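You operate a simulated robot arm through the tools that you are given. There is no shell and no other tool. Be economical: measure what you need, move in short steps, check, and stop when the job is done.

The job below is to be done with a simulated two-armed robot. You get a single attempt, and the scene is never put back.

## Task
Change the wooden lamp's dead bulb for the white one.
Fine: switch off first; hold the lamp while you pull; dead bulb in the free cup of the bulb stand; switch on at the end.

It is judged by the outcome, as a careful person would: the job done as asked, and still so three seconds after it is handed in. It fails if anything else is knocked over, pushed out of place, dropped, spilled or broken.

## Robot
Two 7-joint arms with two-finger parallel grippers on one trunk, on a base that drives. Base frame: it is fixed to the floor where the robot stands at the start and does not move with it; the origin is under the middle of the robot, x ahead of it, y to its left, z up. Units: m, degrees, N and s.
The left shoulder is at the start at [0.06, 0.143, 0.926], the right one opposite. With the tool pointing down near the work surface each hand reaches from about 0.32 to 0.74 m from the robot's upright axis, wherever it stands, measured 20 degrees to its own side. Places, roughly: grey bulb (6x6x10 cm) [0.6, 0.1, 1]; switch of the wooden lamp [0.5, 0.1, 0.8]; wooden lamp (8x15x16 cm) [0.5, 0.1, 0.8]. Payload 1.57 kg a hand.
Tool frame (each hand has its own): the origin (TCP) lies between the finger pads and is the grasp point; the fingertips stand 0.03 m ahead of it; z points along the fingers, y is the line along which they close. Largest opening 0.11 m; finger width 0.024, thickness 0.012; the body of the gripper, 0.048 by 0.112 m, starts 0.078 m behind the TCP.
Orientation is told as [roll, pitch, yaw] about the base's x, y, z axes, in that order, counted from this pose: with the fingers straight down and closing along the base's y, the tool's x points along the base's -x, its y along +y and its z along -z.

## Interface
- The arms move only by the tool servo_tool. It takes "left_plan", "right_plan" or both (then of equal length, played together; a hand with none holds still); each is a list of rows, each a list of 2 entries, a list of its own where there are three numbers: the shift along the tool's x, y, z in units of 30 mm (1.0 is 30 mm), then the turn, a rotation vector about the tool's x, y, z in units of 6 degrees (1.0 is 6 degrees). In form: [[[tx, ty, tz], [rx, ry, rz]], ...]. A call has 1 to 20 rows; each row shifts and turns the commanded pose from where the row before left it, along the tool's axes as they then stand. "left_grip" and "right_grip" are, for a hand that has rows, the closure, from 0 (fully open) to 1 (shut), set as the call begins (left out, the last holds). A call with a number of a shift or a turn outside -1 to 1 is refused whole. Rows are played at 5 a second. More than 0.05 m and 8.6 degrees between two rows, or a gripper value outside its range, and nothing of the call is played. Where a pose cannot be reached the arm comes as near as it can. A force on the tool above 40 N (or 10 N above the force at the start of the call, whichever is more), or a blocked arm, ends the call early, and 0.2 s more pass. The fingers move at their own pace (about 0.045 m/s each) and stop on an object; they squeeze with about 21 N. The grip force told is the motor's: it shows also when the fingers shut on nothing. Time passes only in rows, and 0.2 s behind the last, so rows that do not move let the fingers close. The reply holds the time, the measured pose of the TCP, the force on the tool along the base axes, the opening and the grip force, in the units named above and with some noise, with the torque about the TCP (base axes, N m) and any sound that the robot's microphone picked up.
- Cameras (640 x 400 px; columns grow to the right, rows downward): "scene" is now at [0.0423, 0.0111, 1.5277]; the picture's right is [0.12, -0.99, 0.00], its down [-0.82, -0.10, -0.57] and it looks along [0.57, 0.07, -0.82] (base axes); focal length 264 px, centre (320, 200). "left" rides on the left gripper at [0.07, -0.016, -0.141] in its tool frame; the picture's right is [0.23, 0.97, 0.00], its down [-0.86, 0.20, -0.48] and it looks along [-0.47, 0.11, 0.88] (tool axes); focal length 222 px, centre (320, 200). "right" rides on the right gripper at [0.07, 0.016, -0.141] in its tool frame; the picture's right is [-0.23, 0.97, 0.00], its down [-0.86, -0.20, -0.48] and it looks along [-0.47, -0.11, 0.88] (tool axes); focal length 222 px, centre (320, 200). There is no depth. A picture from a camera that has moved, and an enlarged one, comes with that camera's place and axes in the base frame and with its lens.
- get_image(camera): a new picture of that camera. The clock stands still meanwhile.
- move_column(by): slides the trunk up (or, below 0, down) by that many m; the arms and the scene camera ride with it, the base frame stays. It gives what a move gives, with no picture.
- roll_base(legs): drives the robot by 1 to 6 legs, each [ahead, left, turn to the left] in m, m and degrees, along the robot's own axes; the way and the turn of a leg run together, so that a leg with both is an arc; at most 1.5 m and 180 degrees a leg. The arms and the cameras ride along, it lands a little off, and it stops where it bumps. It gives what a move gives.
- aim_head(pan, tilt): turns the head with the scene camera to pan (to the left, within 86 degrees either way) and tilt (down, from -29 to 69), counted from straight ahead of the robot. It gives what a move gives.
- close_up(camera, box): a new picture of the part [left, top, right, bottom] of that camera's present view, enlarged. The clock stands still meanwhile.
- hand_in(): hands the job in; it is judged then, once.

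Work in short steps. Places have to be worked out from the pictures, the camera data and where the tool is seen: move nearer, look again, correct. Check each grasp and each placing, and mend what went wrong. You have 120 turns and 100 pictures in all, those below and enlarged ones among them. Open the grippers and draw the arms clear of the work before you hand the job in, unless the task says otherwise; then end with one line.

The tools are called after "Call:" as a command line: name --argument value ..., lists and objects as JSON in quotes. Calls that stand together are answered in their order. servo_tool: Moves the arms, as the interface text tells. Its arguments: {"type":"object","properties":{"left_plan":{"type":"array"},"left_grip":{"type":"number"},"right_plan":{"type":"array"},"right_grip":{"type":"number"}},"required":[]} The other tools are called the same way: move_column (by) slides the trunk up or down; roll_base (legs) drives the base; aim_head (pan, tilt) turns the head that bears the scene camera; get_image (camera) takes a picture; close_up (camera, box) takes an enlarged picture of a part of a camera's view; hand_in () hands the job in.

At the start:

```text
time: 0.0
left_tool_pos: [0.4236, 0.1822, 1.0004]
left_tool_rot: [0.0, 0.1, 0.0]
left_force: [-0.4, -0.3, -0.4]
left_moment: [-0.01, 0.0, 0.01]
left_opening: 0.1101
left_finger_force: 0.0
right_tool_pos: [0.3951, -0.2398, 1.0004]
right_tool_rot: [0.1, 0.0, 0.1]
right_force: [-0.1, -0.6, 0.6]
right_moment: [0.0, -0.01, 0.02]
right_opening: 0.1101
right_finger_force: 0.2
trunk travel left (down, up): [-0.525, 0.065]
robot x, y, heading: [-0.0011, 0.0021, 0.1]
head pan, tilt: [6.9, 55.2]
```

scene: 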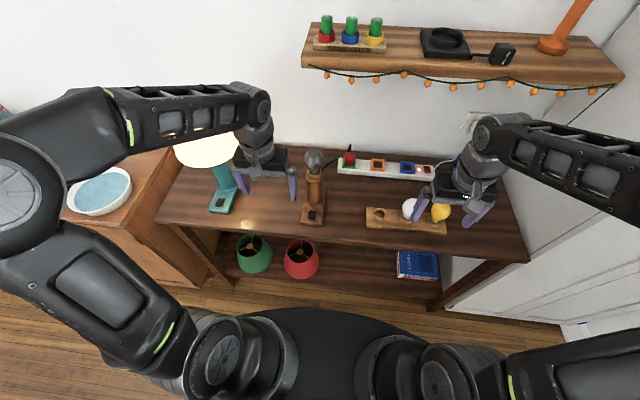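
right: 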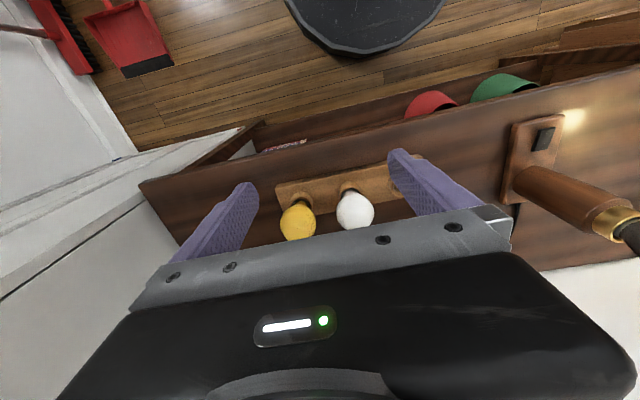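
left: 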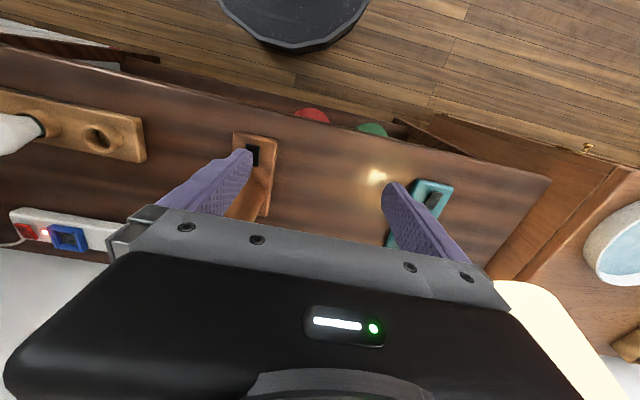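

I'll look closer at the lamp and the bulb stand first.

Call:
close_up --camera "scene" --box '[260, 130, 360, 240]'

Call:
close_up --camera "scene" --box '[330, 140, 490, 240]'

```text
3.64 times, centred on (310, 185) of scene
camera zoom: at [0.0423, 0.0111, 1.5277], right [0.12, -0.99, 0.0], down [-0.82, -0.1, -0.57], along [0.57, 0.07, -0.82], focal length 959 px, centre (356, 254)
```

zoom: 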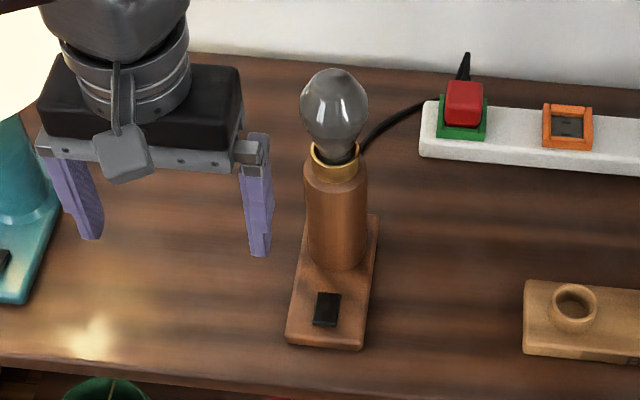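

```text
4.00 times, centred on (410, 190) of scene
camera zoom: at [0.0423, 0.0111, 1.5277], right [0.12, -0.99, 0.0], down [-0.82, -0.1, -0.57], along [0.57, 0.07, -0.82], focal length 1054 px, centre (-40, 240)
```

zoom: 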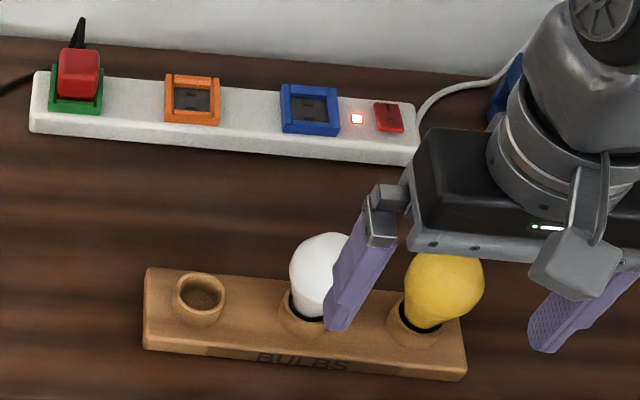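

The post stands near (0.553, 0.088), the bulb centre near z 0.98, and the switch near (0.477, 0.09, 0.81). I'll shut the left hand and bring it in front of the switch to look closely.

Call:
servo_tool --left_plan '[[[0, -0.77, 0.3], [0, 0, 0]], [[0, -0.77, 0.3], [0, 0, 0]], [[0, -0.77, 0.3], [0, 0, 0]], [[0, -0.77, 0.3], [0, 0, 0]], [[0, 0, 0], [0, 0, 0]]]' --left_grip 1

Call:
get_image --camera "left"

Call:
close_up --camera "scene" --box '[260, 130, 360, 240]'

```text
time: 1.2
left_tool_pos: [0.4233, 0.0909, 0.9618]
left_tool_rot: [0.0, 0.0, 0.0]
left_force: [0.5, -0.2, 0.6]
left_moment: [-0.01, 0.02, 0.02]
left_opening: 0.0038
left_finger_force: 0.5
right_tool_pos: [0.3945, -0.2378, 1.0013]
right_tool_rot: [0.1, 0.0, -0.1]
right_force: [-0.1, 0.5, -0.3]
right_moment: [0.01, 0.0, 0.0]
right_opening: 0.1101
right_finger_force: 0.1
trunk travel left (down, up): [-0.525, 0.065]
robot x, y, heading: [-0.0017, -0.0014, -0.2]
head pan, tilt: [6.9, 55.2]
```

```text
94 pictures are left
camera left: at [0.3542, 0.0733, 1.1045], right [-0.23, 0.97, 0.0], down [0.86, 0.2, 0.48], along [0.47, 0.11, -0.88], focal length 222 px, centre (320, 200)
```

left: 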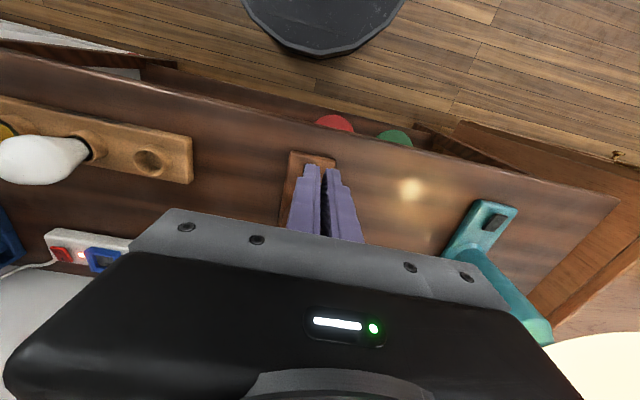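

```text
3.64 times, centred on (310, 185) of scene
camera zoom: at [0.0421, 0.0113, 1.5278], right [0.12, -0.99, 0.0], down [-0.82, -0.1, -0.57], along [0.57, 0.07, -0.82], focal length 959 px, centre (356, 254)
```

zoom: 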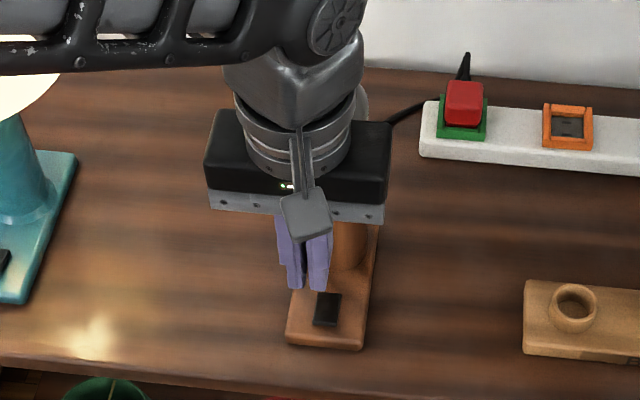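

I'll zoom hard on the switch to see which half is pressed, comparing with the lit teal lamp.

Call:
close_up --camera "scene" --box '[296, 205, 328, 225]'

Call:
close_up --camera "scene" --box '[206, 190, 238, 210]'

```text
16.00 times, centred on (312, 215) of scene
camera zoom: at [0.0421, 0.0113, 1.5278], right [0.12, -0.99, 0.0], down [-0.82, -0.1, -0.57], along [0.57, 0.07, -0.82], focal length 4218 px, centre (448, -40)
```

zoom: 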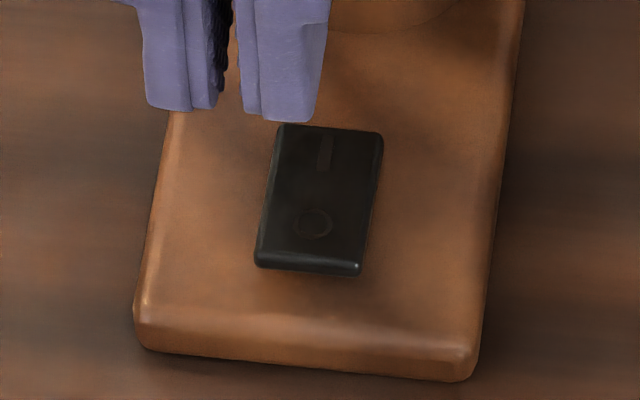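

```text
16.00 times, centred on (222, 200) of scene
camera zoom: at [0.0421, 0.0113, 1.5278], right [0.12, -0.99, 0.0], down [-0.82, -0.1, -0.57], along [0.57, 0.07, -0.82], focal length 4218 px, centre (1888, 200)
```

zoom: 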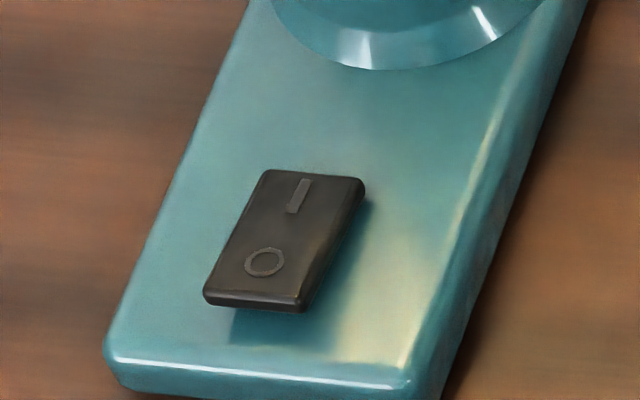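

Both rockers look pressed at the "I" end (the far one), so the wooden lamp is on; "O" is near (0.472, 0.089). I'll bring the fingertips just over the O half, staying short of its centre line.

Call:
servo_tool --left_plan '[[[-0.65, -0.03, 0.7], [0, 0, 0]], [[-0.65, -0.03, 0.8], [0, 0, 0]], [[0, 0, 0.8], [0, 0, 0]], [[0, 0, 0.8], [0, 0, 0]], [[0, 0, 0.5], [0, 0, 0]], [[0, 0, 0], [0, 0, 0]]]'

Call:
close_up --camera "scene" --box '[280, 190, 344, 230]'

Call:
close_up --camera "left" --box '[260, 120, 380, 220]'

```text
time: 2.6
left_tool_pos: [0.461, 0.0888, 0.8551]
left_tool_rot: [0.0, 0.0, 0.0]
left_force: [-0.6, 0.5, 0.5]
left_moment: [0.01, -0.04, 0.0]
left_opening: 0.0
left_finger_force: 21.0
right_tool_pos: [0.394, -0.2389, 0.9989]
right_tool_rot: [0.0, 0.0, 0.0]
right_force: [0.2, -0.1, 0.9]
right_moment: [0.0, 0.0, 0.03]
right_opening: 0.1101
right_finger_force: 0.2
trunk travel left (down, up): [-0.525, 0.065]
robot x, y, heading: [0.0015, 0.0019, -0.1]
head pan, tilt: [6.9, 55.2]
```

```text
10.00 times, centred on (312, 210) of scene
camera zoom: at [0.0422, 0.0111, 1.5277], right [0.12, -0.99, 0.0], down [-0.82, -0.1, -0.57], along [0.57, 0.07, -0.82], focal length 2636 px, centre (400, 100)
```

zoom: 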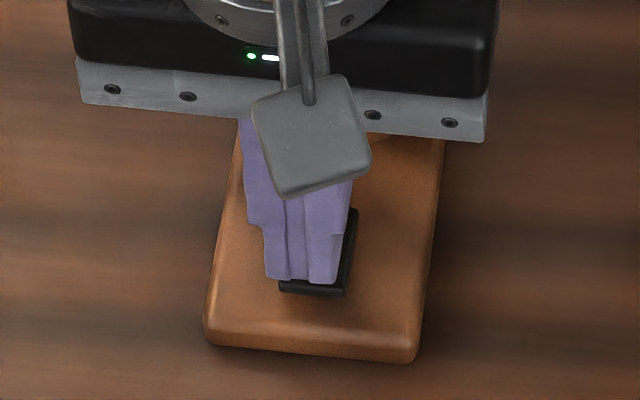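

```text
4.00 times, centred on (320, 170) of left
camera zoom: at [0.3929, 0.072, 0.9968], right [-0.23, 0.97, 0.0], down [0.86, 0.2, 0.48], along [0.47, 0.11, -0.88], focal length 888 px, centre (320, 320)
```

zoom: 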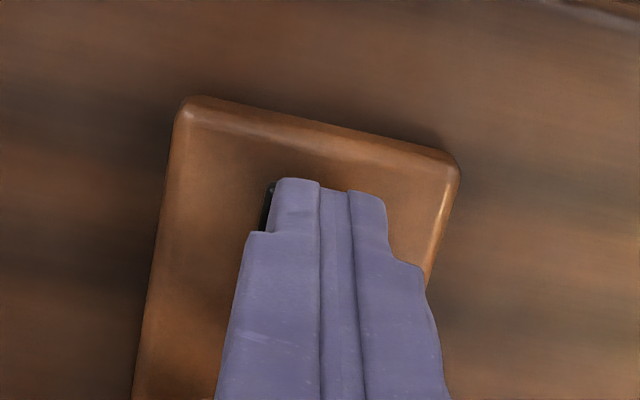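

Tip is about 15 mm above the switch, a few mm too far left. I'll shift by -4 mm in y and -4 mm in x, then press down gently.

Call:
servo_tool --left_plan '[[[0.13, -0.13, 0.1], [0, 0, 0]], [[0, 0, 0.1], [0, 0, 0]], [[0, 0, 0.1], [0, 0, 0]], [[0, 0, 0.1], [0, 0, 0]], [[0, 0, 0], [0, 0, 0]]]'

Call:
close_up --camera "scene" --box '[280, 190, 344, 230]'

```text
time: 3.8
left_tool_pos: [0.4584, 0.0851, 0.843]
left_tool_rot: [0.0, 0.0, 0.0]
left_force: [-0.7, 0.3, -0.5]
left_moment: [-0.04, -0.01, -0.01]
left_opening: 0.0
left_finger_force: 20.9
right_tool_pos: [0.3952, -0.2378, 0.9992]
right_tool_rot: [0.1, 0.1, -0.1]
right_force: [-0.4, 0.0, 0.3]
right_moment: [-0.02, -0.01, 0.03]
right_opening: 0.1099
right_finger_force: 0.1
trunk travel left (down, up): [-0.525, 0.065]
robot x, y, heading: [0.0007, -0.0015, 0.1]
head pan, tilt: [6.9, 55.2]
```

```text
10.00 times, centred on (312, 210) of scene
camera zoom: at [0.0423, 0.0111, 1.5277], right [0.12, -0.99, 0.0], down [-0.82, -0.1, -0.57], along [0.57, 0.07, -0.82], focal length 2636 px, centre (400, 100)
```

zoom: 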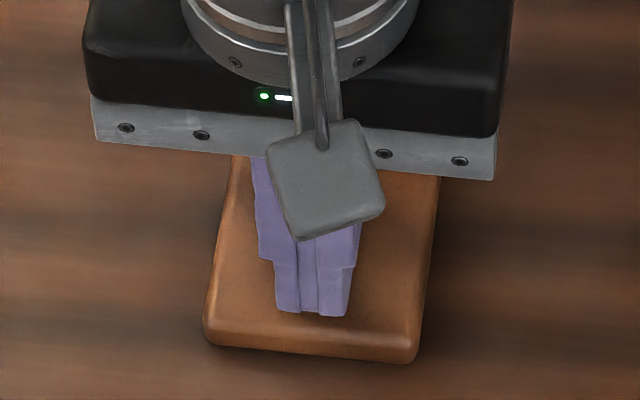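

The tips sit just above the near half of the rocker. I press further in 2–3 mm steps and watch force and sound.

Call:
servo_tool --left_plan '[[[0, 0, 0.08], [0, 0, 0]], [[0, 0, 0.08], [0, 0, 0]], [[0, 0, 0.08], [0, 0, 0]], [[0, 0, 0], [0, 0, 0]]]'

```text
time: 4.8
left_tool_pos: [0.4581, 0.0861, 0.8361]
left_tool_rot: [-0.1, 0.0, 0.0]
left_force: [-0.9, 0.3, 1.7]
left_moment: [0.05, 0.01, 0.0]
left_opening: 0.0001
left_finger_force: 20.6
right_tool_pos: [0.3936, -0.2384, 0.9997]
right_tool_rot: [0.0, 0.0, 0.0]
right_force: [-0.2, -0.3, -0.4]
right_moment: [0.01, -0.02, 0.02]
right_opening: 0.1102
right_finger_force: 0.0
trunk travel left (down, up): [-0.525, 0.065]
robot x, y, heading: [0.0011, -0.0013, -0.1]
head pan, tilt: [6.9, 55.2]
```

Slight contact (1.7 N) at tip height about 0.806. I continue pressing.

Call:
servo_tool --left_plan '[[[0, 0, 0.08], [0, 0, 0]], [[0, 0, 0.08], [0, 0, 0]], [[0, 0, 0], [0, 0, 0]]]'

```text
time: 5.6
left_tool_pos: [0.4587, 0.0851, 0.8344]
left_tool_rot: [0.0, -0.2, 0.0]
left_force: [-1.8, 3.5, 21.7]
left_moment: [0.1, -0.21, 0.04]
left_opening: 0.0
left_finger_force: 21.1
right_tool_pos: [0.3928, -0.2385, 1.0005]
right_tool_rot: [0.0, -0.1, 0.0]
right_force: [0.4, 0.1, 0.4]
right_moment: [0.0, 0.01, -0.02]
right_opening: 0.11
right_finger_force: 0.0
trunk travel left (down, up): [-0.525, 0.065]
robot x, y, heading: [-0.0034, 0.0014, -0.2]
head pan, tilt: [6.9, 55.2]
heard: click
```

A click was heard. I withdraw upward and back, and check the rocker.

Call:
servo_tool --left_plan '[[[0, 0, -0.8], [0, 0, 0]], [[0, 0, -0.9], [0, 0, 0]], [[0.8, 0, -0.9], [0, 0, 0]], [[0.8, 0.8, -0.9], [0, 0, 0]], [[0, 0.9, -0.5], [0, 0, 0]], [[0, 0.9, -0.5], [0, 0, 0]]]'

Call:
close_up --camera "scene" --box '[296, 205, 328, 225]'

Call:
close_up --camera "scene" --box '[260, 130, 360, 230]'

```text
time: 7.0
left_tool_pos: [0.4093, 0.1647, 0.968]
left_tool_rot: [0.0, 0.0, 0.0]
left_force: [0.3, -0.3, -0.1]
left_moment: [-0.03, -0.04, -0.03]
left_opening: 0.0001
left_finger_force: 21.1
right_tool_pos: [0.3937, -0.2378, 0.9995]
right_tool_rot: [-0.1, 0.0, -0.1]
right_force: [0.5, 0.0, 0.3]
right_moment: [-0.02, 0.02, 0.0]
right_opening: 0.11
right_finger_force: 0.0
trunk travel left (down, up): [-0.525, 0.065]
robot x, y, heading: [0.0008, 0.0017, 0.1]
head pan, tilt: [6.9, 55.2]
```

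```text
16.00 times, centred on (312, 215) of scene
camera zoom: at [0.0418, 0.0117, 1.5277], right [0.12, -0.99, 0.0], down [-0.82, -0.1, -0.57], along [0.57, 0.07, -0.82], focal length 4218 px, centre (448, -40)
```

zoom: 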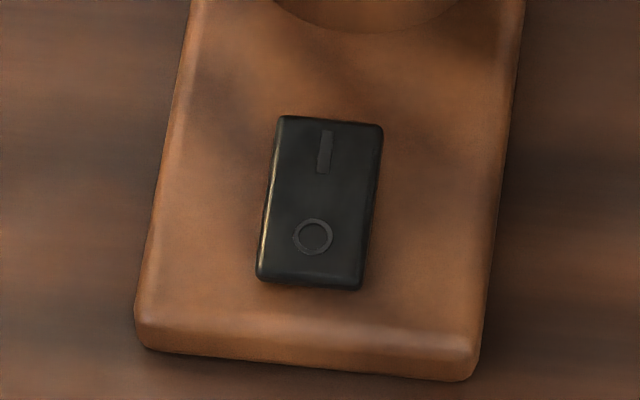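

```text
4.00 times, centred on (310, 180) of scene
camera zoom: at [0.0418, 0.0117, 1.5277], right [0.12, -0.99, 0.0], down [-0.82, -0.1, -0.57], along [0.57, 0.07, -0.82], focal length 1054 px, centre (360, 280)
```

zoom: 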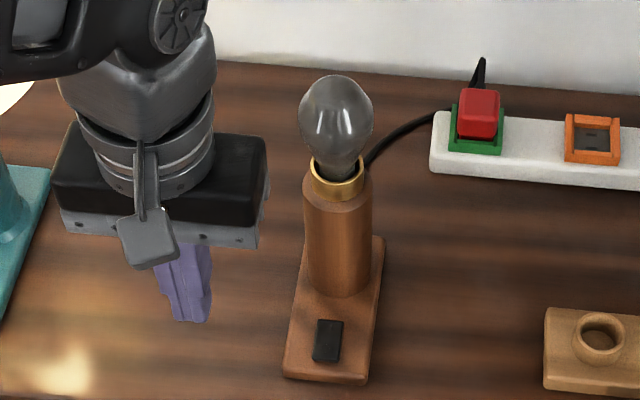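

The rocker is now down at O: off. Now I open the left hand and tilt it 50° so the fingers point forward and down for holding the post.

Call:
servo_tool --left_plan '[[[0, 0, 0], [0, -0.926, 0]], [[0, 0, 0], [0, -0.926, 0]], [[0, 0, 0], [0, -0.926, 0]], [[0, 0, 0], [0, -0.926, 0]], [[0, 0, 0], [0, -0.926, 0]], [[0, 0, 0], [0, -0.926, 0]], [[0, 0, 0], [0, -0.926, 0]], [[0, 0, 0], [0, -0.926, 0]], [[0, 0, 0], [0, -0.926, 0]]]' --left_grip 0

Call:
get_image --camera "scene"

Call:
get_image --camera "left"

```text
time: 9.0
left_tool_pos: [0.4847, 0.1494, 0.9946]
left_tool_rot: [0.0, -49.8, 0.0]
left_force: [-0.3, -0.5, -0.5]
left_moment: [-0.02, 0.03, -0.01]
left_opening: 0.1098
left_finger_force: 0.1
left hand out of reach, approached as far as the arm can: row 6, 7, 8, 9
right_tool_pos: [0.3955, -0.2384, 0.999]
right_tool_rot: [-0.1, 0.0, 0.1]
right_force: [-0.4, 0.1, 0.1]
right_moment: [-0.03, -0.01, 0.0]
right_opening: 0.1099
right_finger_force: 0.0
trunk travel left (down, up): [-0.525, 0.065]
robot x, y, heading: [0.0021, -0.0017, 0.1]
head pan, tilt: [6.9, 55.2]
```

```text
85 pictures are left
camera scene: at [0.0426, 0.011, 1.5277], right [0.12, -0.99, 0.0], down [-0.82, -0.1, -0.57], along [0.57, 0.07, -0.82], focal length 264 px, centre (320, 200)
```

scene: 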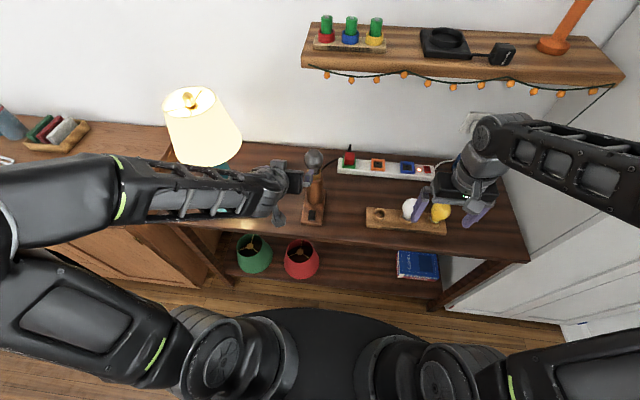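

```text
84 pictures are left
camera left: at [0.3319, 0.1322, 1.0334], right [-0.15, 0.97, -0.17], down [0.19, 0.2, 0.96], along [0.97, 0.11, -0.21], focal length 222 px, centre (320, 200)
```

left: 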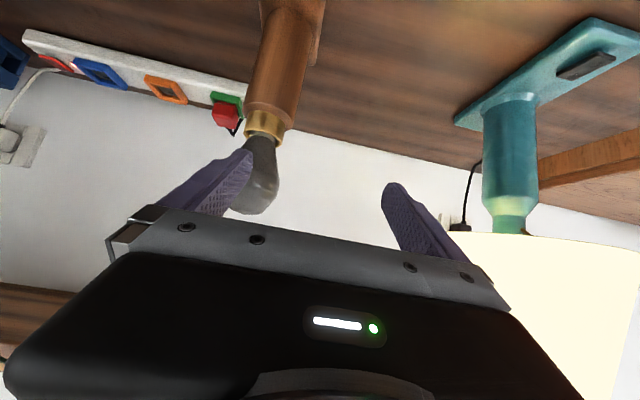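

The tilted pose is too near the body to be reached, so the hand crept forward toward the bulb. Backing the base 0.10 m gives room (and takes the hand away from the lamp).

Call:
roll_base --legs '[[-0.1, 0, 0]]'

Call:
get_image --camera "left"

```text
time: 10.2
left_tool_pos: [0.3832, 0.1492, 0.9966]
left_tool_rot: [0.0, -49.9, 0.0]
left_force: [-0.4, 0.2, 0.2]
left_moment: [0.01, 0.0, 0.0]
left_opening: 0.1099
left_finger_force: 0.0
right_tool_pos: [0.2937, -0.2396, 1.0001]
right_tool_rot: [0.0, -0.1, 0.1]
right_force: [0.4, -0.1, 0.8]
right_moment: [0.04, -0.04, -0.02]
right_opening: 0.11
right_finger_force: 0.1
trunk travel left (down, up): [-0.525, 0.065]
robot x, y, heading: [-0.0973, 0.0037, -0.1]
head pan, tilt: [6.9, 55.2]
```

```text
83 pictures are left
camera left: at [0.2304, 0.1324, 1.0341], right [-0.15, 0.97, -0.17], down [0.18, 0.2, 0.96], along [0.97, 0.11, -0.21], focal length 222 px, centre (320, 200)
```

left: 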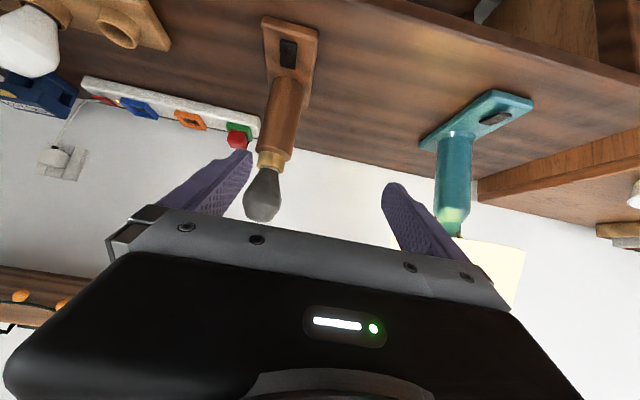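

The lamp is confirmed at about (0.547, 0.086). I test with a small shift along y toward the lamp's line to see how the command resumes.

Call:
servo_tool --left_plan '[[[0, -0.5, 0], [0, 0, 0]], [[0, -0.5, 0], [0, 0, 0]]]'

```text
time: 10.8
left_tool_pos: [0.3858, 0.1187, 0.9954]
left_tool_rot: [0.1, -49.8, 0.1]
left_force: [0.4, -0.1, -0.2]
left_moment: [0.0, 0.03, -0.01]
left_opening: 0.11
left_finger_force: 0.1
right_tool_pos: [0.2942, -0.239, 0.9986]
right_tool_rot: [0.0, 0.0, 0.0]
right_force: [0.6, -0.3, 0.0]
right_moment: [-0.03, -0.03, -0.02]
right_opening: 0.11
right_finger_force: 0.1
trunk travel left (down, up): [-0.525, 0.065]
robot x, y, heading: [-0.0985, -0.0017, 0.1]
head pan, tilt: [6.9, 55.2]
```

The command resumes from the real pose. I advance 90 mm along the fingers while centring y on 0.086, then look.

Call:
servo_tool --left_plan '[[[0, -0.55, 0.5], [0, 0, 0]], [[0, -0.54, 0.5], [0, 0, 0]], [[0, 0, 1], [0, 0, 0]], [[0, 0, 1], [0, 0, 0]]]'

Call:
get_image --camera "left"

Call:
get_image --camera "scene"

```text
time: 11.8
left_tool_pos: [0.4551, 0.0874, 0.9379]
left_tool_rot: [0.0, -50.0, 0.1]
left_force: [0.5, 1.2, 0.2]
left_moment: [-0.03, -0.01, 0.02]
left_opening: 0.1101
left_finger_force: 0.1
right_tool_pos: [0.2943, -0.2391, 1.0]
right_tool_rot: [0.0, 0.1, 0.1]
right_force: [0.4, 1.3, 0.2]
right_moment: [-0.02, 0.02, -0.05]
right_opening: 0.1101
right_finger_force: 0.0
trunk travel left (down, up): [-0.525, 0.065]
robot x, y, heading: [-0.0985, -0.0005, 0.1]
head pan, tilt: [6.9, 55.2]
```

```text
82 pictures are left
camera left: at [0.3026, 0.0696, 0.9767], right [-0.15, 0.97, -0.17], down [0.19, 0.2, 0.96], along [0.97, 0.11, -0.21], focal length 222 px, centre (320, 200)
```

left: 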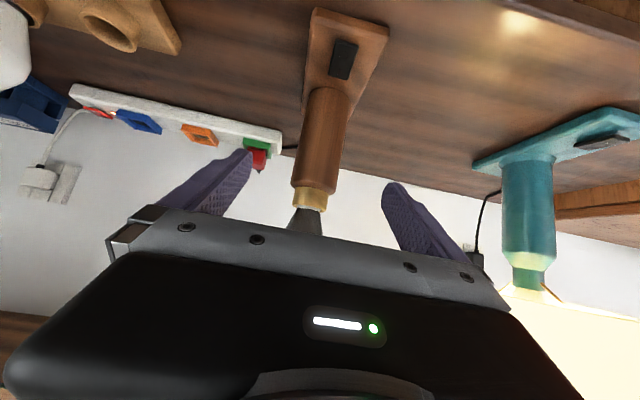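

```text
81 pictures are left
camera scene: at [-0.0571, 0.0111, 1.5277], right [0.12, -0.99, 0.0], down [-0.82, -0.1, -0.57], along [0.57, 0.07, -0.82], focal length 264 px, centre (320, 200)
```

scene: 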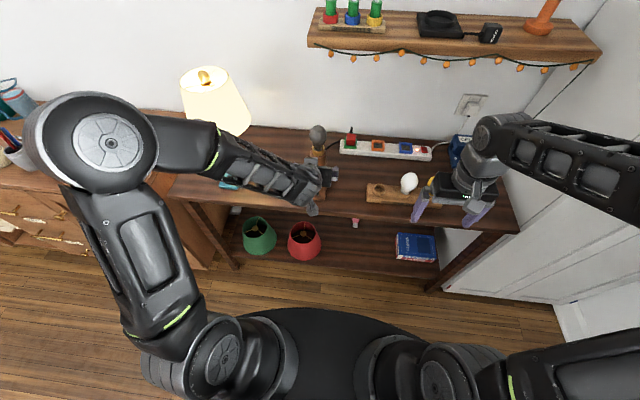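

The post is centred between the fingers. I advance 90 mm more.

Call:
servo_tool --left_plan '[[[0, 0, 0.8], [0, 0, 0]], [[0, 0, 0.8], [0, 0, 0]], [[0, 0, 0.8], [0, 0, 0]], [[0, 0, 0.6], [0, 0, 0]]]'

Call:
get_image --camera "left"

Call:
close_up --camera "scene" --box '[270, 110, 370, 220]'

```text
time: 12.8
left_tool_pos: [0.5236, 0.0852, 0.8798]
left_tool_rot: [0.0, -49.9, 0.0]
left_force: [0.2, 0.5, 0.1]
left_moment: [0.01, 0.02, -0.01]
left_opening: 0.11
left_finger_force: 0.0
right_tool_pos: [0.295, -0.2384, 0.9994]
right_tool_rot: [-0.1, 0.1, 0.0]
right_force: [0.6, 0.3, -0.4]
right_moment: [0.03, 0.03, 0.03]
right_opening: 0.1101
right_finger_force: 0.1
trunk travel left (down, up): [-0.525, 0.065]
robot x, y, heading: [-0.0994, -0.0034, 0.1]
head pan, tilt: [6.9, 55.2]
```

```text
80 pictures are left
camera left: at [0.3699, 0.0693, 0.9177], right [-0.15, 0.97, -0.17], down [0.18, 0.2, 0.96], along [0.97, 0.11, -0.21], focal length 222 px, centre (320, 200)
```

left: 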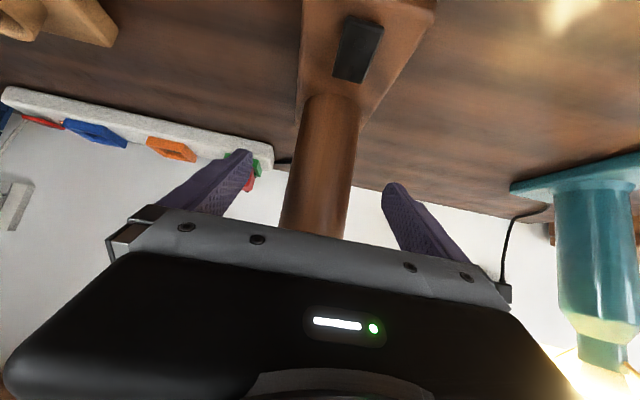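

```text
3.64 times, centred on (320, 165) of scene
camera zoom: at [-0.0574, 0.0112, 1.5278], right [0.12, -0.99, 0.0], down [-0.82, -0.1, -0.57], along [0.57, 0.07, -0.82], focal length 959 px, centre (320, 327)
```

zoom: 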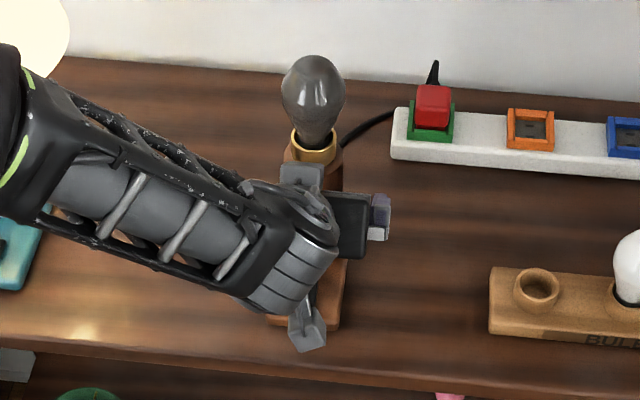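

Post is centred (mid ≈ 319 px vs gap mid ≈ 317). I advance the last 25 mm and close.

Call:
servo_tool --left_plan '[[[0, 0, 0.5], [0, 0, 0]], [[0, 0, 0.4], [0, 0, 0]]]'

Call:
servo_tool --left_plan '[[[0, 0, 0], [0, 0, 0]], [[0, 0, 0], [0, 0, 0]], [[0, 0, 0], [0, 0, 0]], [[0, 0, 0], [0, 0, 0]], [[0, 0, 0], [0, 0, 0]]]' --left_grip 1

Call:
get_image --camera "left"

Call:
close_up --camera "scene" --box '[270, 110, 370, 220]'

```text
time: 13.3
left_tool_pos: [0.5435, 0.086, 0.8625]
left_tool_rot: [0.0, -49.9, -0.1]
left_force: [0.6, -0.1, -0.1]
left_moment: [0.0, 0.03, -0.02]
left_opening: 0.1101
left_finger_force: 0.1
right_tool_pos: [0.2942, -0.2391, 1.0001]
right_tool_rot: [0.1, 0.0, 0.0]
right_force: [0.6, 0.3, 0.2]
right_moment: [0.03, 0.02, 0.01]
right_opening: 0.1099
right_finger_force: 0.0
trunk travel left (down, up): [-0.525, 0.065]
robot x, y, heading: [-0.1017, 0.0018, 0.0]
head pan, tilt: [6.9, 55.2]
```

```text
time: 14.6
left_tool_pos: [0.543, 0.0862, 0.8634]
left_tool_rot: [0.0, -49.9, 0.0]
left_force: [0.5, 1.9, 0.8]
left_moment: [-0.06, 0.04, -0.02]
left_opening: 0.0535
left_finger_force: 21.5
right_tool_pos: [0.295, -0.2385, 0.9998]
right_tool_rot: [0.0, 0.0, 0.0]
right_force: [0.0, 0.3, 0.0]
right_moment: [0.0, 0.01, -0.01]
right_opening: 0.1103
right_finger_force: 0.1
trunk travel left (down, up): [-0.525, 0.065]
robot x, y, heading: [-0.1013, 0.0011, -0.0]
head pan, tilt: [6.9, 55.2]
```

```text
78 pictures are left
camera left: at [0.3905, 0.0689, 0.9005], right [-0.15, 0.97, -0.17], down [0.19, 0.2, 0.96], along [0.97, 0.11, -0.21], focal length 222 px, centre (320, 200)
```

left: 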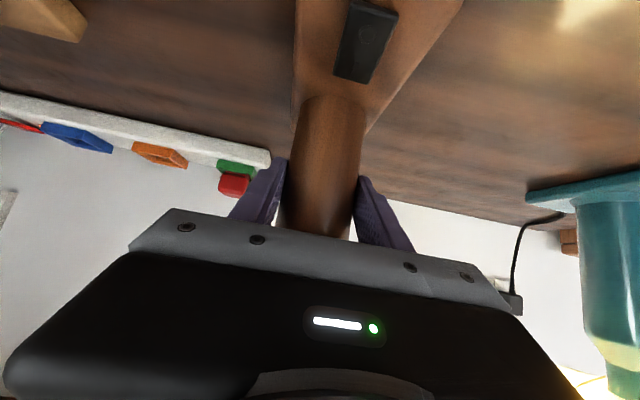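

```text
3.64 times, centred on (320, 165) of scene
camera zoom: at [-0.0577, 0.0113, 1.5277], right [0.12, -0.99, 0.0], down [-0.82, -0.1, -0.57], along [0.57, 0.07, -0.82], focal length 959 px, centre (320, 327)
```

zoom: 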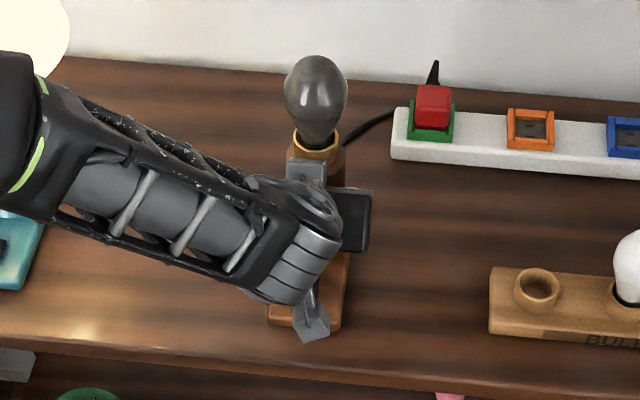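

The lamp is held (opening 53.5 mm). The bulb is about (0.552, 0.088, 0.98), top ≈ 1.015. I bring the right hand up, forward, then half way across, well above everything.

Call:
servo_tool --right_plan '[[[0, 0, -0.9], [0, 0, 0]], [[0, 0, -0.9], [0, 0, 0]], [[0, 0, -0.9], [0, 0, 0]], [[-0.4, 0, -0.9], [0, 0, 0]], [[-1, 0, 0], [0, 0, 0]], [[-1, 0, 0], [0, 0, 0]], [[-1, 0, 0], [0, 0, 0]], [[-1, 0, 0], [0, 0, 0]], [[-1, 0, 0], [0, 0, 0]], [[-1, 0, 0], [0, 0, 0]], [[-1, 0, 0], [0, 0, 0]], [[-1, 0, 0], [0, 0, 0]], [[-0.17, 1, 0], [0, 0, 0]], [[0, 1, 0], [0, 0, 0]], [[0, 1, 0], [0, 0, 0]], [[0, 1, 0], [0, 0, 0]], [[0, 1, 0], [0, 0, 0]]]'

Call:
get_image --camera "right"

Call:
get_image --camera "scene"

```text
time: 18.1
left_tool_pos: [0.5428, 0.0858, 0.8632]
left_tool_rot: [0.0, -49.8, -0.1]
left_force: [-3.0, 0.7, 1.8]
left_moment: [-0.13, 0.22, -0.19]
left_opening: 0.0534
left_finger_force: 21.4
right_tool_pos: [0.4487, -0.0844, 1.0767]
right_tool_rot: [0.1, -0.1, -0.1]
right_force: [0.6, 0.3, -0.4]
right_moment: [-0.01, 0.01, 0.02]
right_opening: 0.1098
right_finger_force: 0.0
right hand out of reach, approached as far as the arm can: row 5, 6, 7, 8, 9, 10, 11, 12
trunk travel left (down, up): [-0.525, 0.065]
robot x, y, heading: [-0.1028, -0.0006, -0.1]
head pan, tilt: [6.9, 55.2]
```

```text
76 pictures are left
camera right: at [0.3786, -0.0683, 1.2177], right [0.23, 0.97, 0.0], down [0.85, -0.2, 0.48], along [0.47, -0.11, -0.88], focal length 222 px, centre (320, 200)
```

right: 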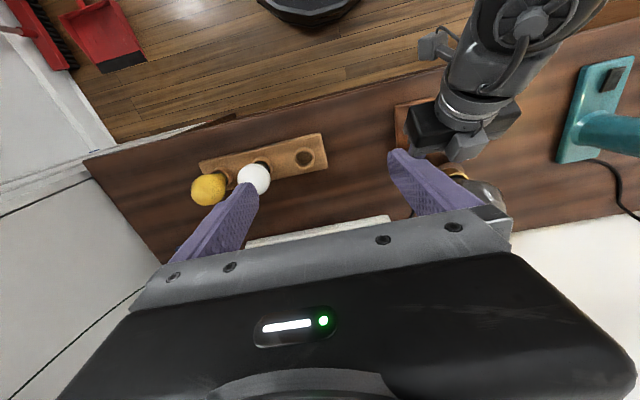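

```text
75 pictures are left
camera scene: at [-0.058, 0.0114, 1.5277], right [0.12, -0.99, 0.0], down [-0.82, -0.1, -0.57], along [0.57, 0.07, -0.82], focal length 264 px, centre (320, 200)
```

scene: 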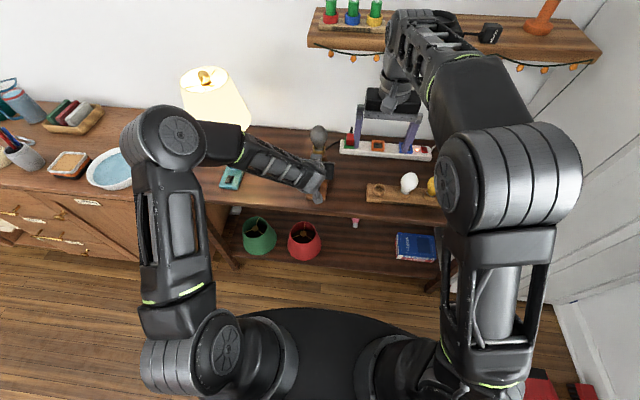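

The right arm is out of reach at that height. I'll re-stage: release the lamp, retract both hands, raise the trunk and drive nearer and slightly left so the right arm reaches the bulb from above.

Call:
servo_tool --left_plan '[[[0, 0, 0], [0, 0, 0]], [[0, 0, 0], [0, 0, 0]], [[0, 0, 0], [0, 0, 0]], [[0, 0, 0], [0, 0, 0]], [[0, 0, -0.7], [0, 0, 0]], [[0, 0, -0.9], [0, 0, 0]], [[0, 0, -0.9], [0, 0, 0]], [[0, 0, -0.9], [0, 0, 0]], [[0, 0, -0.9], [0, 0, 0]], [[0, 0, -0.9], [0, 0, 0]]]' --left_grip 0 --right_plan '[[[1, 0, 0], [0, 0, 0]], [[1, 0, 0], [0, 0, 0]], [[1, -1, 0], [0, 0, 0]], [[1, -1, 0], [0, 0, 0]], [[1, -1, 0], [0, 0, 0]], [[0, -1, 0], [0, 0, 0]], [[0, 0, 0], [0, 0, 0]], [[0, 0, 0], [0, 0, 0]], [[0, 0, 0], [0, 0, 0]], [[0, 0, 0], [0, 0, 0]]]'

Call:
get_image --camera "scene"

```text
time: 20.4
left_tool_pos: [0.4246, 0.0862, 0.9643]
left_tool_rot: [0.1, -50.0, 0.0]
left_force: [-0.3, -0.3, -0.1]
left_moment: [-0.01, -0.03, -0.01]
left_opening: 0.1101
left_finger_force: 0.0
right_tool_pos: [0.298, -0.2057, 1.0791]
right_tool_rot: [0.1, 0.0, 0.0]
right_force: [-0.7, -0.3, -0.1]
right_moment: [0.0, -0.03, 0.0]
right_opening: 0.1099
right_finger_force: 0.1
trunk travel left (down, up): [-0.525, 0.065]
robot x, y, heading: [-0.0992, 0.0024, -0.3]
head pan, tilt: [6.9, 55.2]
```

```text
74 pictures are left
camera scene: at [-0.0584, 0.0109, 1.5277], right [0.12, -0.99, 0.0], down [-0.82, -0.1, -0.57], along [0.57, 0.07, -0.82], focal length 264 px, centre (320, 200)
```

scene: 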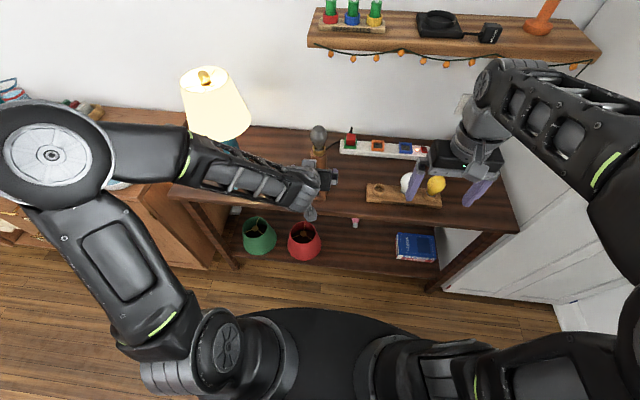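

The lamp is undisturbed. I shift the left hand 70 mm left for clearance, then raise the trunk 0.06 m.

Call:
servo_tool --left_plan '[[[0, 0.8, 0], [0, 0, 0]], [[0, 0.8, 0], [0, 0, 0]], [[0, 0.75, 0], [0, 0, 0]]]'

Call:
move_column --by 0.06

Call:
roll_base --legs '[[0, 0.05, 0], [0.08, 0, 0]]'

Call:
get_image --camera "scene"

Call:
get_image --camera "left"

```text
time: 21.1
left_tool_pos: [0.4232, 0.1578, 0.962]
left_tool_rot: [0.0, -49.9, 0.0]
left_force: [0.1, 0.3, -0.1]
left_moment: [-0.01, -0.01, -0.02]
left_opening: 0.1099
left_finger_force: 0.1
right_tool_pos: [0.299, -0.2067, 1.0786]
right_tool_rot: [0.1, 0.1, 0.0]
right_force: [0.1, 0.5, 0.9]
right_moment: [0.01, -0.01, -0.02]
right_opening: 0.1101
right_finger_force: 0.0
trunk travel left (down, up): [-0.525, 0.065]
robot x, y, heading: [-0.1001, 0.0015, -0.4]
head pan, tilt: [6.9, 55.2]
```

```text
time: 22.1
left_tool_pos: [0.4221, 0.1565, 1.0232]
left_tool_rot: [0.0, -49.8, 0.0]
left_force: [-0.5, 0.5, -0.1]
left_moment: [-0.02, -0.01, 0.01]
left_opening: 0.11
left_finger_force: 0.1
right_tool_pos: [0.2994, -0.2066, 1.1379]
right_tool_rot: [0.1, -0.1, 0.0]
right_force: [-0.2, -0.1, 0.2]
right_moment: [-0.02, -0.04, 0.01]
right_opening: 0.1099
right_finger_force: 0.1
trunk travel left (down, up): [-0.585, 0.005]
robot x, y, heading: [-0.1011, -0.0003, -0.1]
head pan, tilt: [6.9, 55.2]
```

```text
time: 23.7
left_tool_pos: [0.5048, 0.2064, 1.0222]
left_tool_rot: [0.2, -49.8, 0.0]
left_force: [0.3, 0.1, 0.0]
left_moment: [0.04, 0.02, 0.0]
left_opening: 0.11
left_finger_force: 0.1
right_tool_pos: [0.3798, -0.1572, 1.1385]
right_tool_rot: [0.0, 0.1, -0.1]
right_force: [0.7, 0.2, -1.1]
right_moment: [0.04, 0.03, 0.01]
right_opening: 0.1101
right_finger_force: 0.1
trunk travel left (down, up): [-0.585, 0.005]
robot x, y, heading: [-0.0193, 0.0488, -0.1]
head pan, tilt: [6.9, 55.2]
```

```text
73 pictures are left
camera scene: at [0.0249, 0.0603, 1.5877], right [0.12, -0.99, 0.0], down [-0.82, -0.1, -0.57], along [0.57, 0.07, -0.82], focal length 264 px, centre (320, 200)
```

scene: 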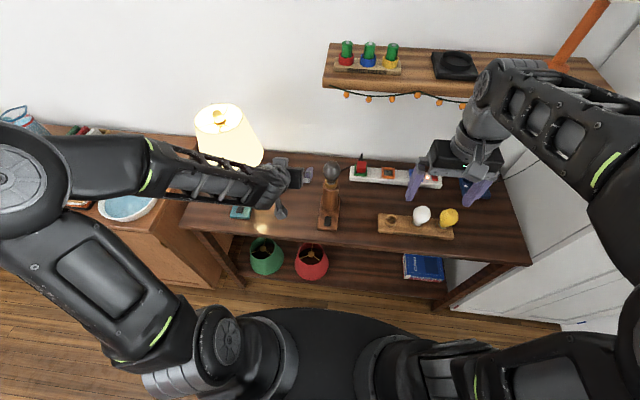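

```text
72 pictures are left
camera left: at [0.3516, 0.1886, 1.0603], right [-0.15, 0.97, -0.17], down [0.19, 0.2, 0.96], along [0.97, 0.11, -0.21], focal length 222 px, centre (320, 200)
```

left: 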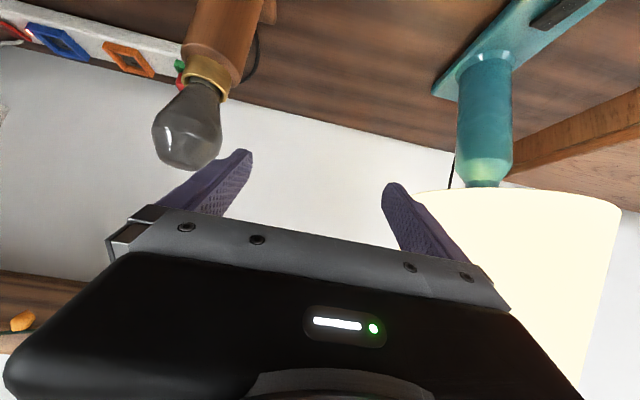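

Now at (-0.02, 0.05), trunk raised. I lower the left hand along its tool x to the line in front of the post, then move it across to y≈0.087.

Call:
servo_tool --left_plan '[[[0.8, 0, 0.09], [0, 0, 0]], [[0.8, 0, 0.09], [0, 0, 0]], [[0.8, 0, 0.09], [0, 0, 0]], [[0.8, 0, 0.09], [0, 0, 0]]]'

```text
time: 24.7
left_tool_pos: [0.4731, 0.2014, 0.9416]
left_tool_rot: [0.0, -49.8, 0.1]
left_force: [0.1, -0.4, 0.4]
left_moment: [0.01, -0.02, -0.01]
left_opening: 0.1101
left_finger_force: 0.0
left hand out of reach, approached as far as the arm can: row 3, 4
right_tool_pos: [0.3811, -0.1566, 1.138]
right_tool_rot: [0.0, 0.0, 0.0]
right_force: [0.2, -0.2, 0.6]
right_moment: [0.0, 0.01, 0.03]
right_opening: 0.11
right_finger_force: 0.1
trunk travel left (down, up): [-0.585, 0.005]
robot x, y, heading: [-0.0212, 0.0514, 0.3]
head pan, tilt: [6.9, 55.2]
```

Reached (0.473, 0.201, 0.942). I move across to y 0.087, in front of the post.

Call:
servo_tool --left_plan '[[[0, -0.8, 0], [0, 0, 0]], [[0, -0.8, 0], [0, 0, 0]], [[0, -0.8, 0], [0, 0, 0]], [[0, -0.8, 0], [0, 0, 0]], [[0, -0.62, 0], [0, 0, 0]]]'

Call:
get_image --camera "left"

```text
time: 25.9
left_tool_pos: [0.4722, 0.0857, 0.9406]
left_tool_rot: [0.1, -49.8, 0.0]
left_force: [-0.3, -0.5, 0.5]
left_moment: [-0.01, -0.02, -0.01]
left_opening: 0.1101
left_finger_force: 0.0
right_tool_pos: [0.38, -0.1581, 1.1377]
right_tool_rot: [0.0, 0.0, 0.1]
right_force: [-0.6, -0.2, -0.1]
right_moment: [-0.02, 0.0, 0.03]
right_opening: 0.11
right_finger_force: 0.1
trunk travel left (down, up): [-0.585, 0.005]
robot x, y, heading: [-0.019, 0.0451, 0.3]
head pan, tilt: [6.9, 55.2]
```

```text
71 pictures are left
camera left: at [0.3209, 0.0692, 0.9771], right [-0.15, 0.97, -0.17], down [0.19, 0.2, 0.96], along [0.97, 0.11, -0.21], focal length 222 px, centre (320, 200)
```

left: 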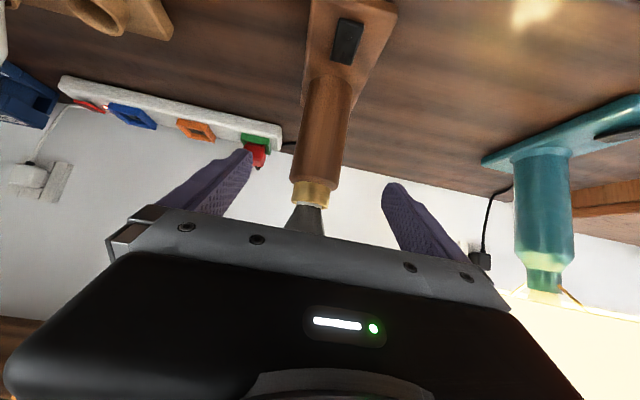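

Centred. I advance along the fingers (with a small tool-x drop) to the same hold point as before.

Call:
servo_tool --left_plan '[[[0.17, 0, 0.7], [0, 0, 0]], [[0.17, 0, 0.7], [0, 0, 0]], [[0.17, 0, 0.7], [0, 0, 0]], [[0, 0, 0.7], [0, 0, 0]], [[0, 0, 0.66], [0, 0, 0]], [[0, 0, 0], [0, 0, 0]]]'

Call:
get_image --camera "left"

```text
time: 27.3
left_tool_pos: [0.5425, 0.0868, 0.8623]
left_tool_rot: [0.0, -49.8, 0.0]
left_force: [-1.1, 0.2, 0.5]
left_moment: [-0.02, 0.01, 0.04]
left_opening: 0.1098
left_finger_force: 0.1
right_tool_pos: [0.3796, -0.1576, 1.1375]
right_tool_rot: [0.1, 0.0, 0.0]
right_force: [0.7, 0.4, -0.4]
right_moment: [-0.03, -0.03, 0.04]
right_opening: 0.1101
right_finger_force: 0.0
trunk travel left (down, up): [-0.585, 0.005]
robot x, y, heading: [-0.0181, 0.052, 0.2]
head pan, tilt: [6.9, 55.2]
```

```text
70 pictures are left
camera left: at [0.3899, 0.07, 0.8998], right [-0.15, 0.97, -0.17], down [0.19, 0.2, 0.96], along [0.97, 0.11, -0.21], focal length 222 px, centre (320, 200)
```

left: 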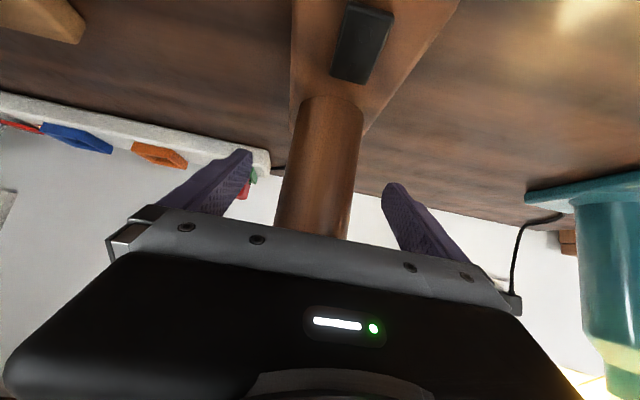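

Good. I close the left hand on the post and bring the right hand down a bit, forward, and partly across.

Call:
servo_tool --left_plan '[[[0, 0, 0], [0, 0, 0]], [[0, 0, 0], [0, 0, 0]], [[0, 0, 0], [0, 0, 0]], [[0, 0, 0], [0, 0, 0]], [[0, 0, 0], [0, 0, 0]], [[0, 0, 0], [0, 0, 0]], [[0, 0, 0], [0, 0, 0]], [[0, 0, 0], [0, 0, 0]], [[0, 0, 0], [0, 0, 0]], [[0, 0, 0], [0, 0, 0]], [[0, 0, 0], [0, 0, 0]], [[0, 0, 0], [0, 0, 0]]]' --left_grip 1 --right_plan '[[[0, 0, 1], [0, 0, 0]], [[-0.73, 0, 1], [0, 0, 0]], [[-1, 0, 0], [0, 0, 0]], [[-1, 0, 0], [0, 0, 0]], [[-1, 0, 0], [0, 0, 0]], [[-1, 0, 0], [0, 0, 0]], [[-1, 0, 0], [0, 0, 0]], [[0, 1, 0], [0, 0, 0]], [[0, 1, 0], [0, 0, 0]], [[0, 1, 0], [0, 0, 0]], [[0, 1, 0], [0, 0, 0]], [[0, 1, 0], [0, 0, 0]]]'

Call:
get_image --camera "right"

Call:
get_image --camera "scene"

```text
time: 29.9
left_tool_pos: [0.5412, 0.0869, 0.8614]
left_tool_rot: [0.0, -49.8, 0.0]
left_force: [0.3, -0.7, -0.4]
left_moment: [0.19, 0.02, 0.1]
left_opening: 0.0534
left_finger_force: 20.2
right_tool_pos: [0.55, -0.005, 1.0783]
right_tool_rot: [0.0, 0.0, 0.0]
right_force: [-0.2, -0.2, -0.6]
right_moment: [-0.01, -0.05, -0.01]
right_opening: 0.11
right_finger_force: 0.1
trunk travel left (down, up): [-0.585, 0.005]
robot x, y, heading: [-0.0218, 0.0474, 0.1]
head pan, tilt: [6.9, 55.2]
```

```text
69 pictures are left
camera right: at [0.4806, 0.0104, 1.2194], right [0.23, 0.97, 0.0], down [0.86, -0.2, 0.48], along [0.47, -0.11, -0.88], focal length 222 px, centre (320, 200)
```

right: 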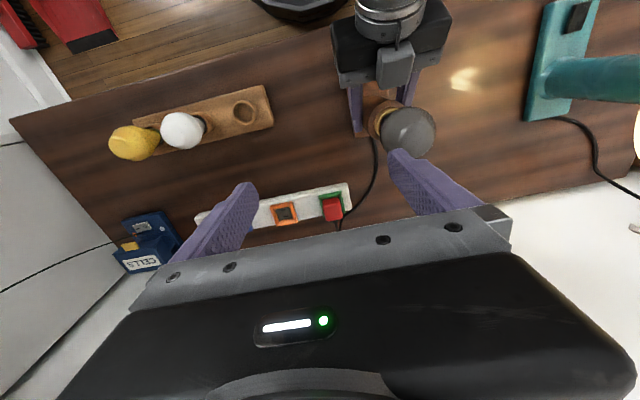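

```text
68 pictures are left
camera scene: at [0.0229, 0.061, 1.5877], right [0.12, -0.99, 0.0], down [-0.82, -0.1, -0.57], along [0.57, 0.07, -0.82], focal length 264 px, centre (320, 200)
```

scene: 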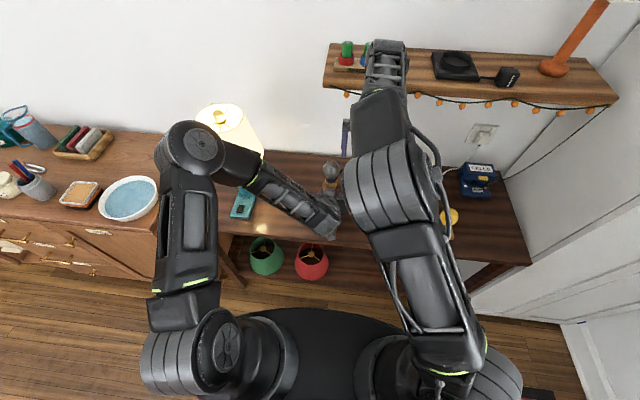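

The lamp is held and the right hand reached x=0.55. From parallax, the wall shelf's front edge is around x≈0.6, z≈1.2, so I check how close my right wrist is to it.

Call:
close_up --camera "scene" --box '[300, 20, 460, 120]'

Call:
aim_head --pan -10 --tilt 35

Call:
get_image --camera "scene"

```text
4.00 times, centred on (380, 70) of scene
camera zoom: at [0.0229, 0.061, 1.5877], right [0.12, -0.99, 0.0], down [-0.82, -0.1, -0.57], along [0.57, 0.07, -0.82], focal length 1054 px, centre (80, 720)
```

zoom: 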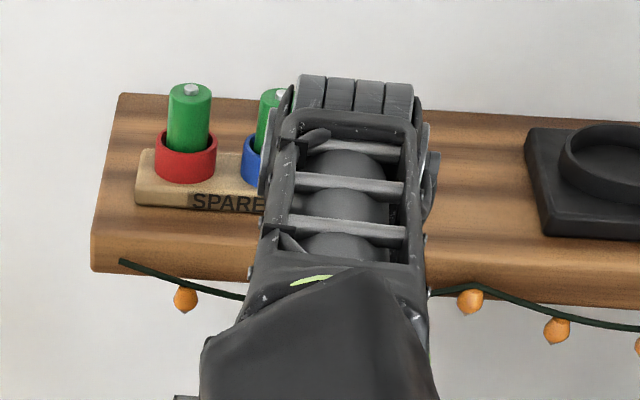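

```text
time: 30.8
left_tool_pos: [0.5427, 0.0869, 0.8607]
left_tool_rot: [0.0, -49.8, 0.1]
left_force: [-0.4, 0.5, 0.5]
left_moment: [-0.24, 0.02, -0.06]
left_opening: 0.0533
left_finger_force: 21.3
right_tool_pos: [0.5503, -0.0064, 1.078]
right_tool_rot: [0.0, 0.0, 0.0]
right_force: [-0.4, -0.6, -0.4]
right_moment: [0.01, 0.01, -0.04]
right_opening: 0.1101
right_finger_force: 0.1
trunk travel left (down, up): [-0.585, 0.005]
robot x, y, heading: [-0.0174, 0.051, -0.1]
head pan, tilt: [-10.0, 35.0]
```

```text
66 pictures are left
camera scene: at [0.0383, 0.0368, 1.6162], right [-0.17, -0.98, 0.0], down [-0.57, 0.1, -0.82], along [0.81, -0.14, -0.57], focal length 264 px, centre (320, 200)
```

scene: 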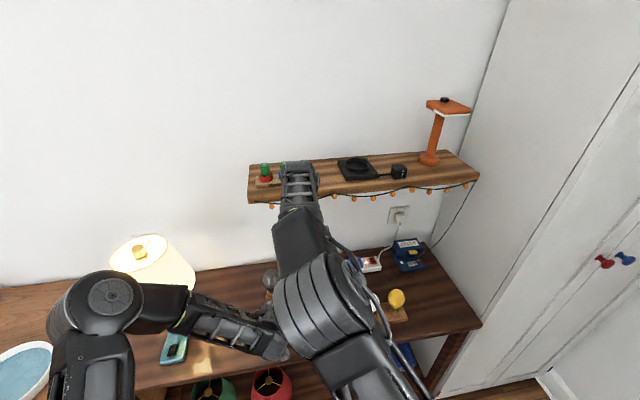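

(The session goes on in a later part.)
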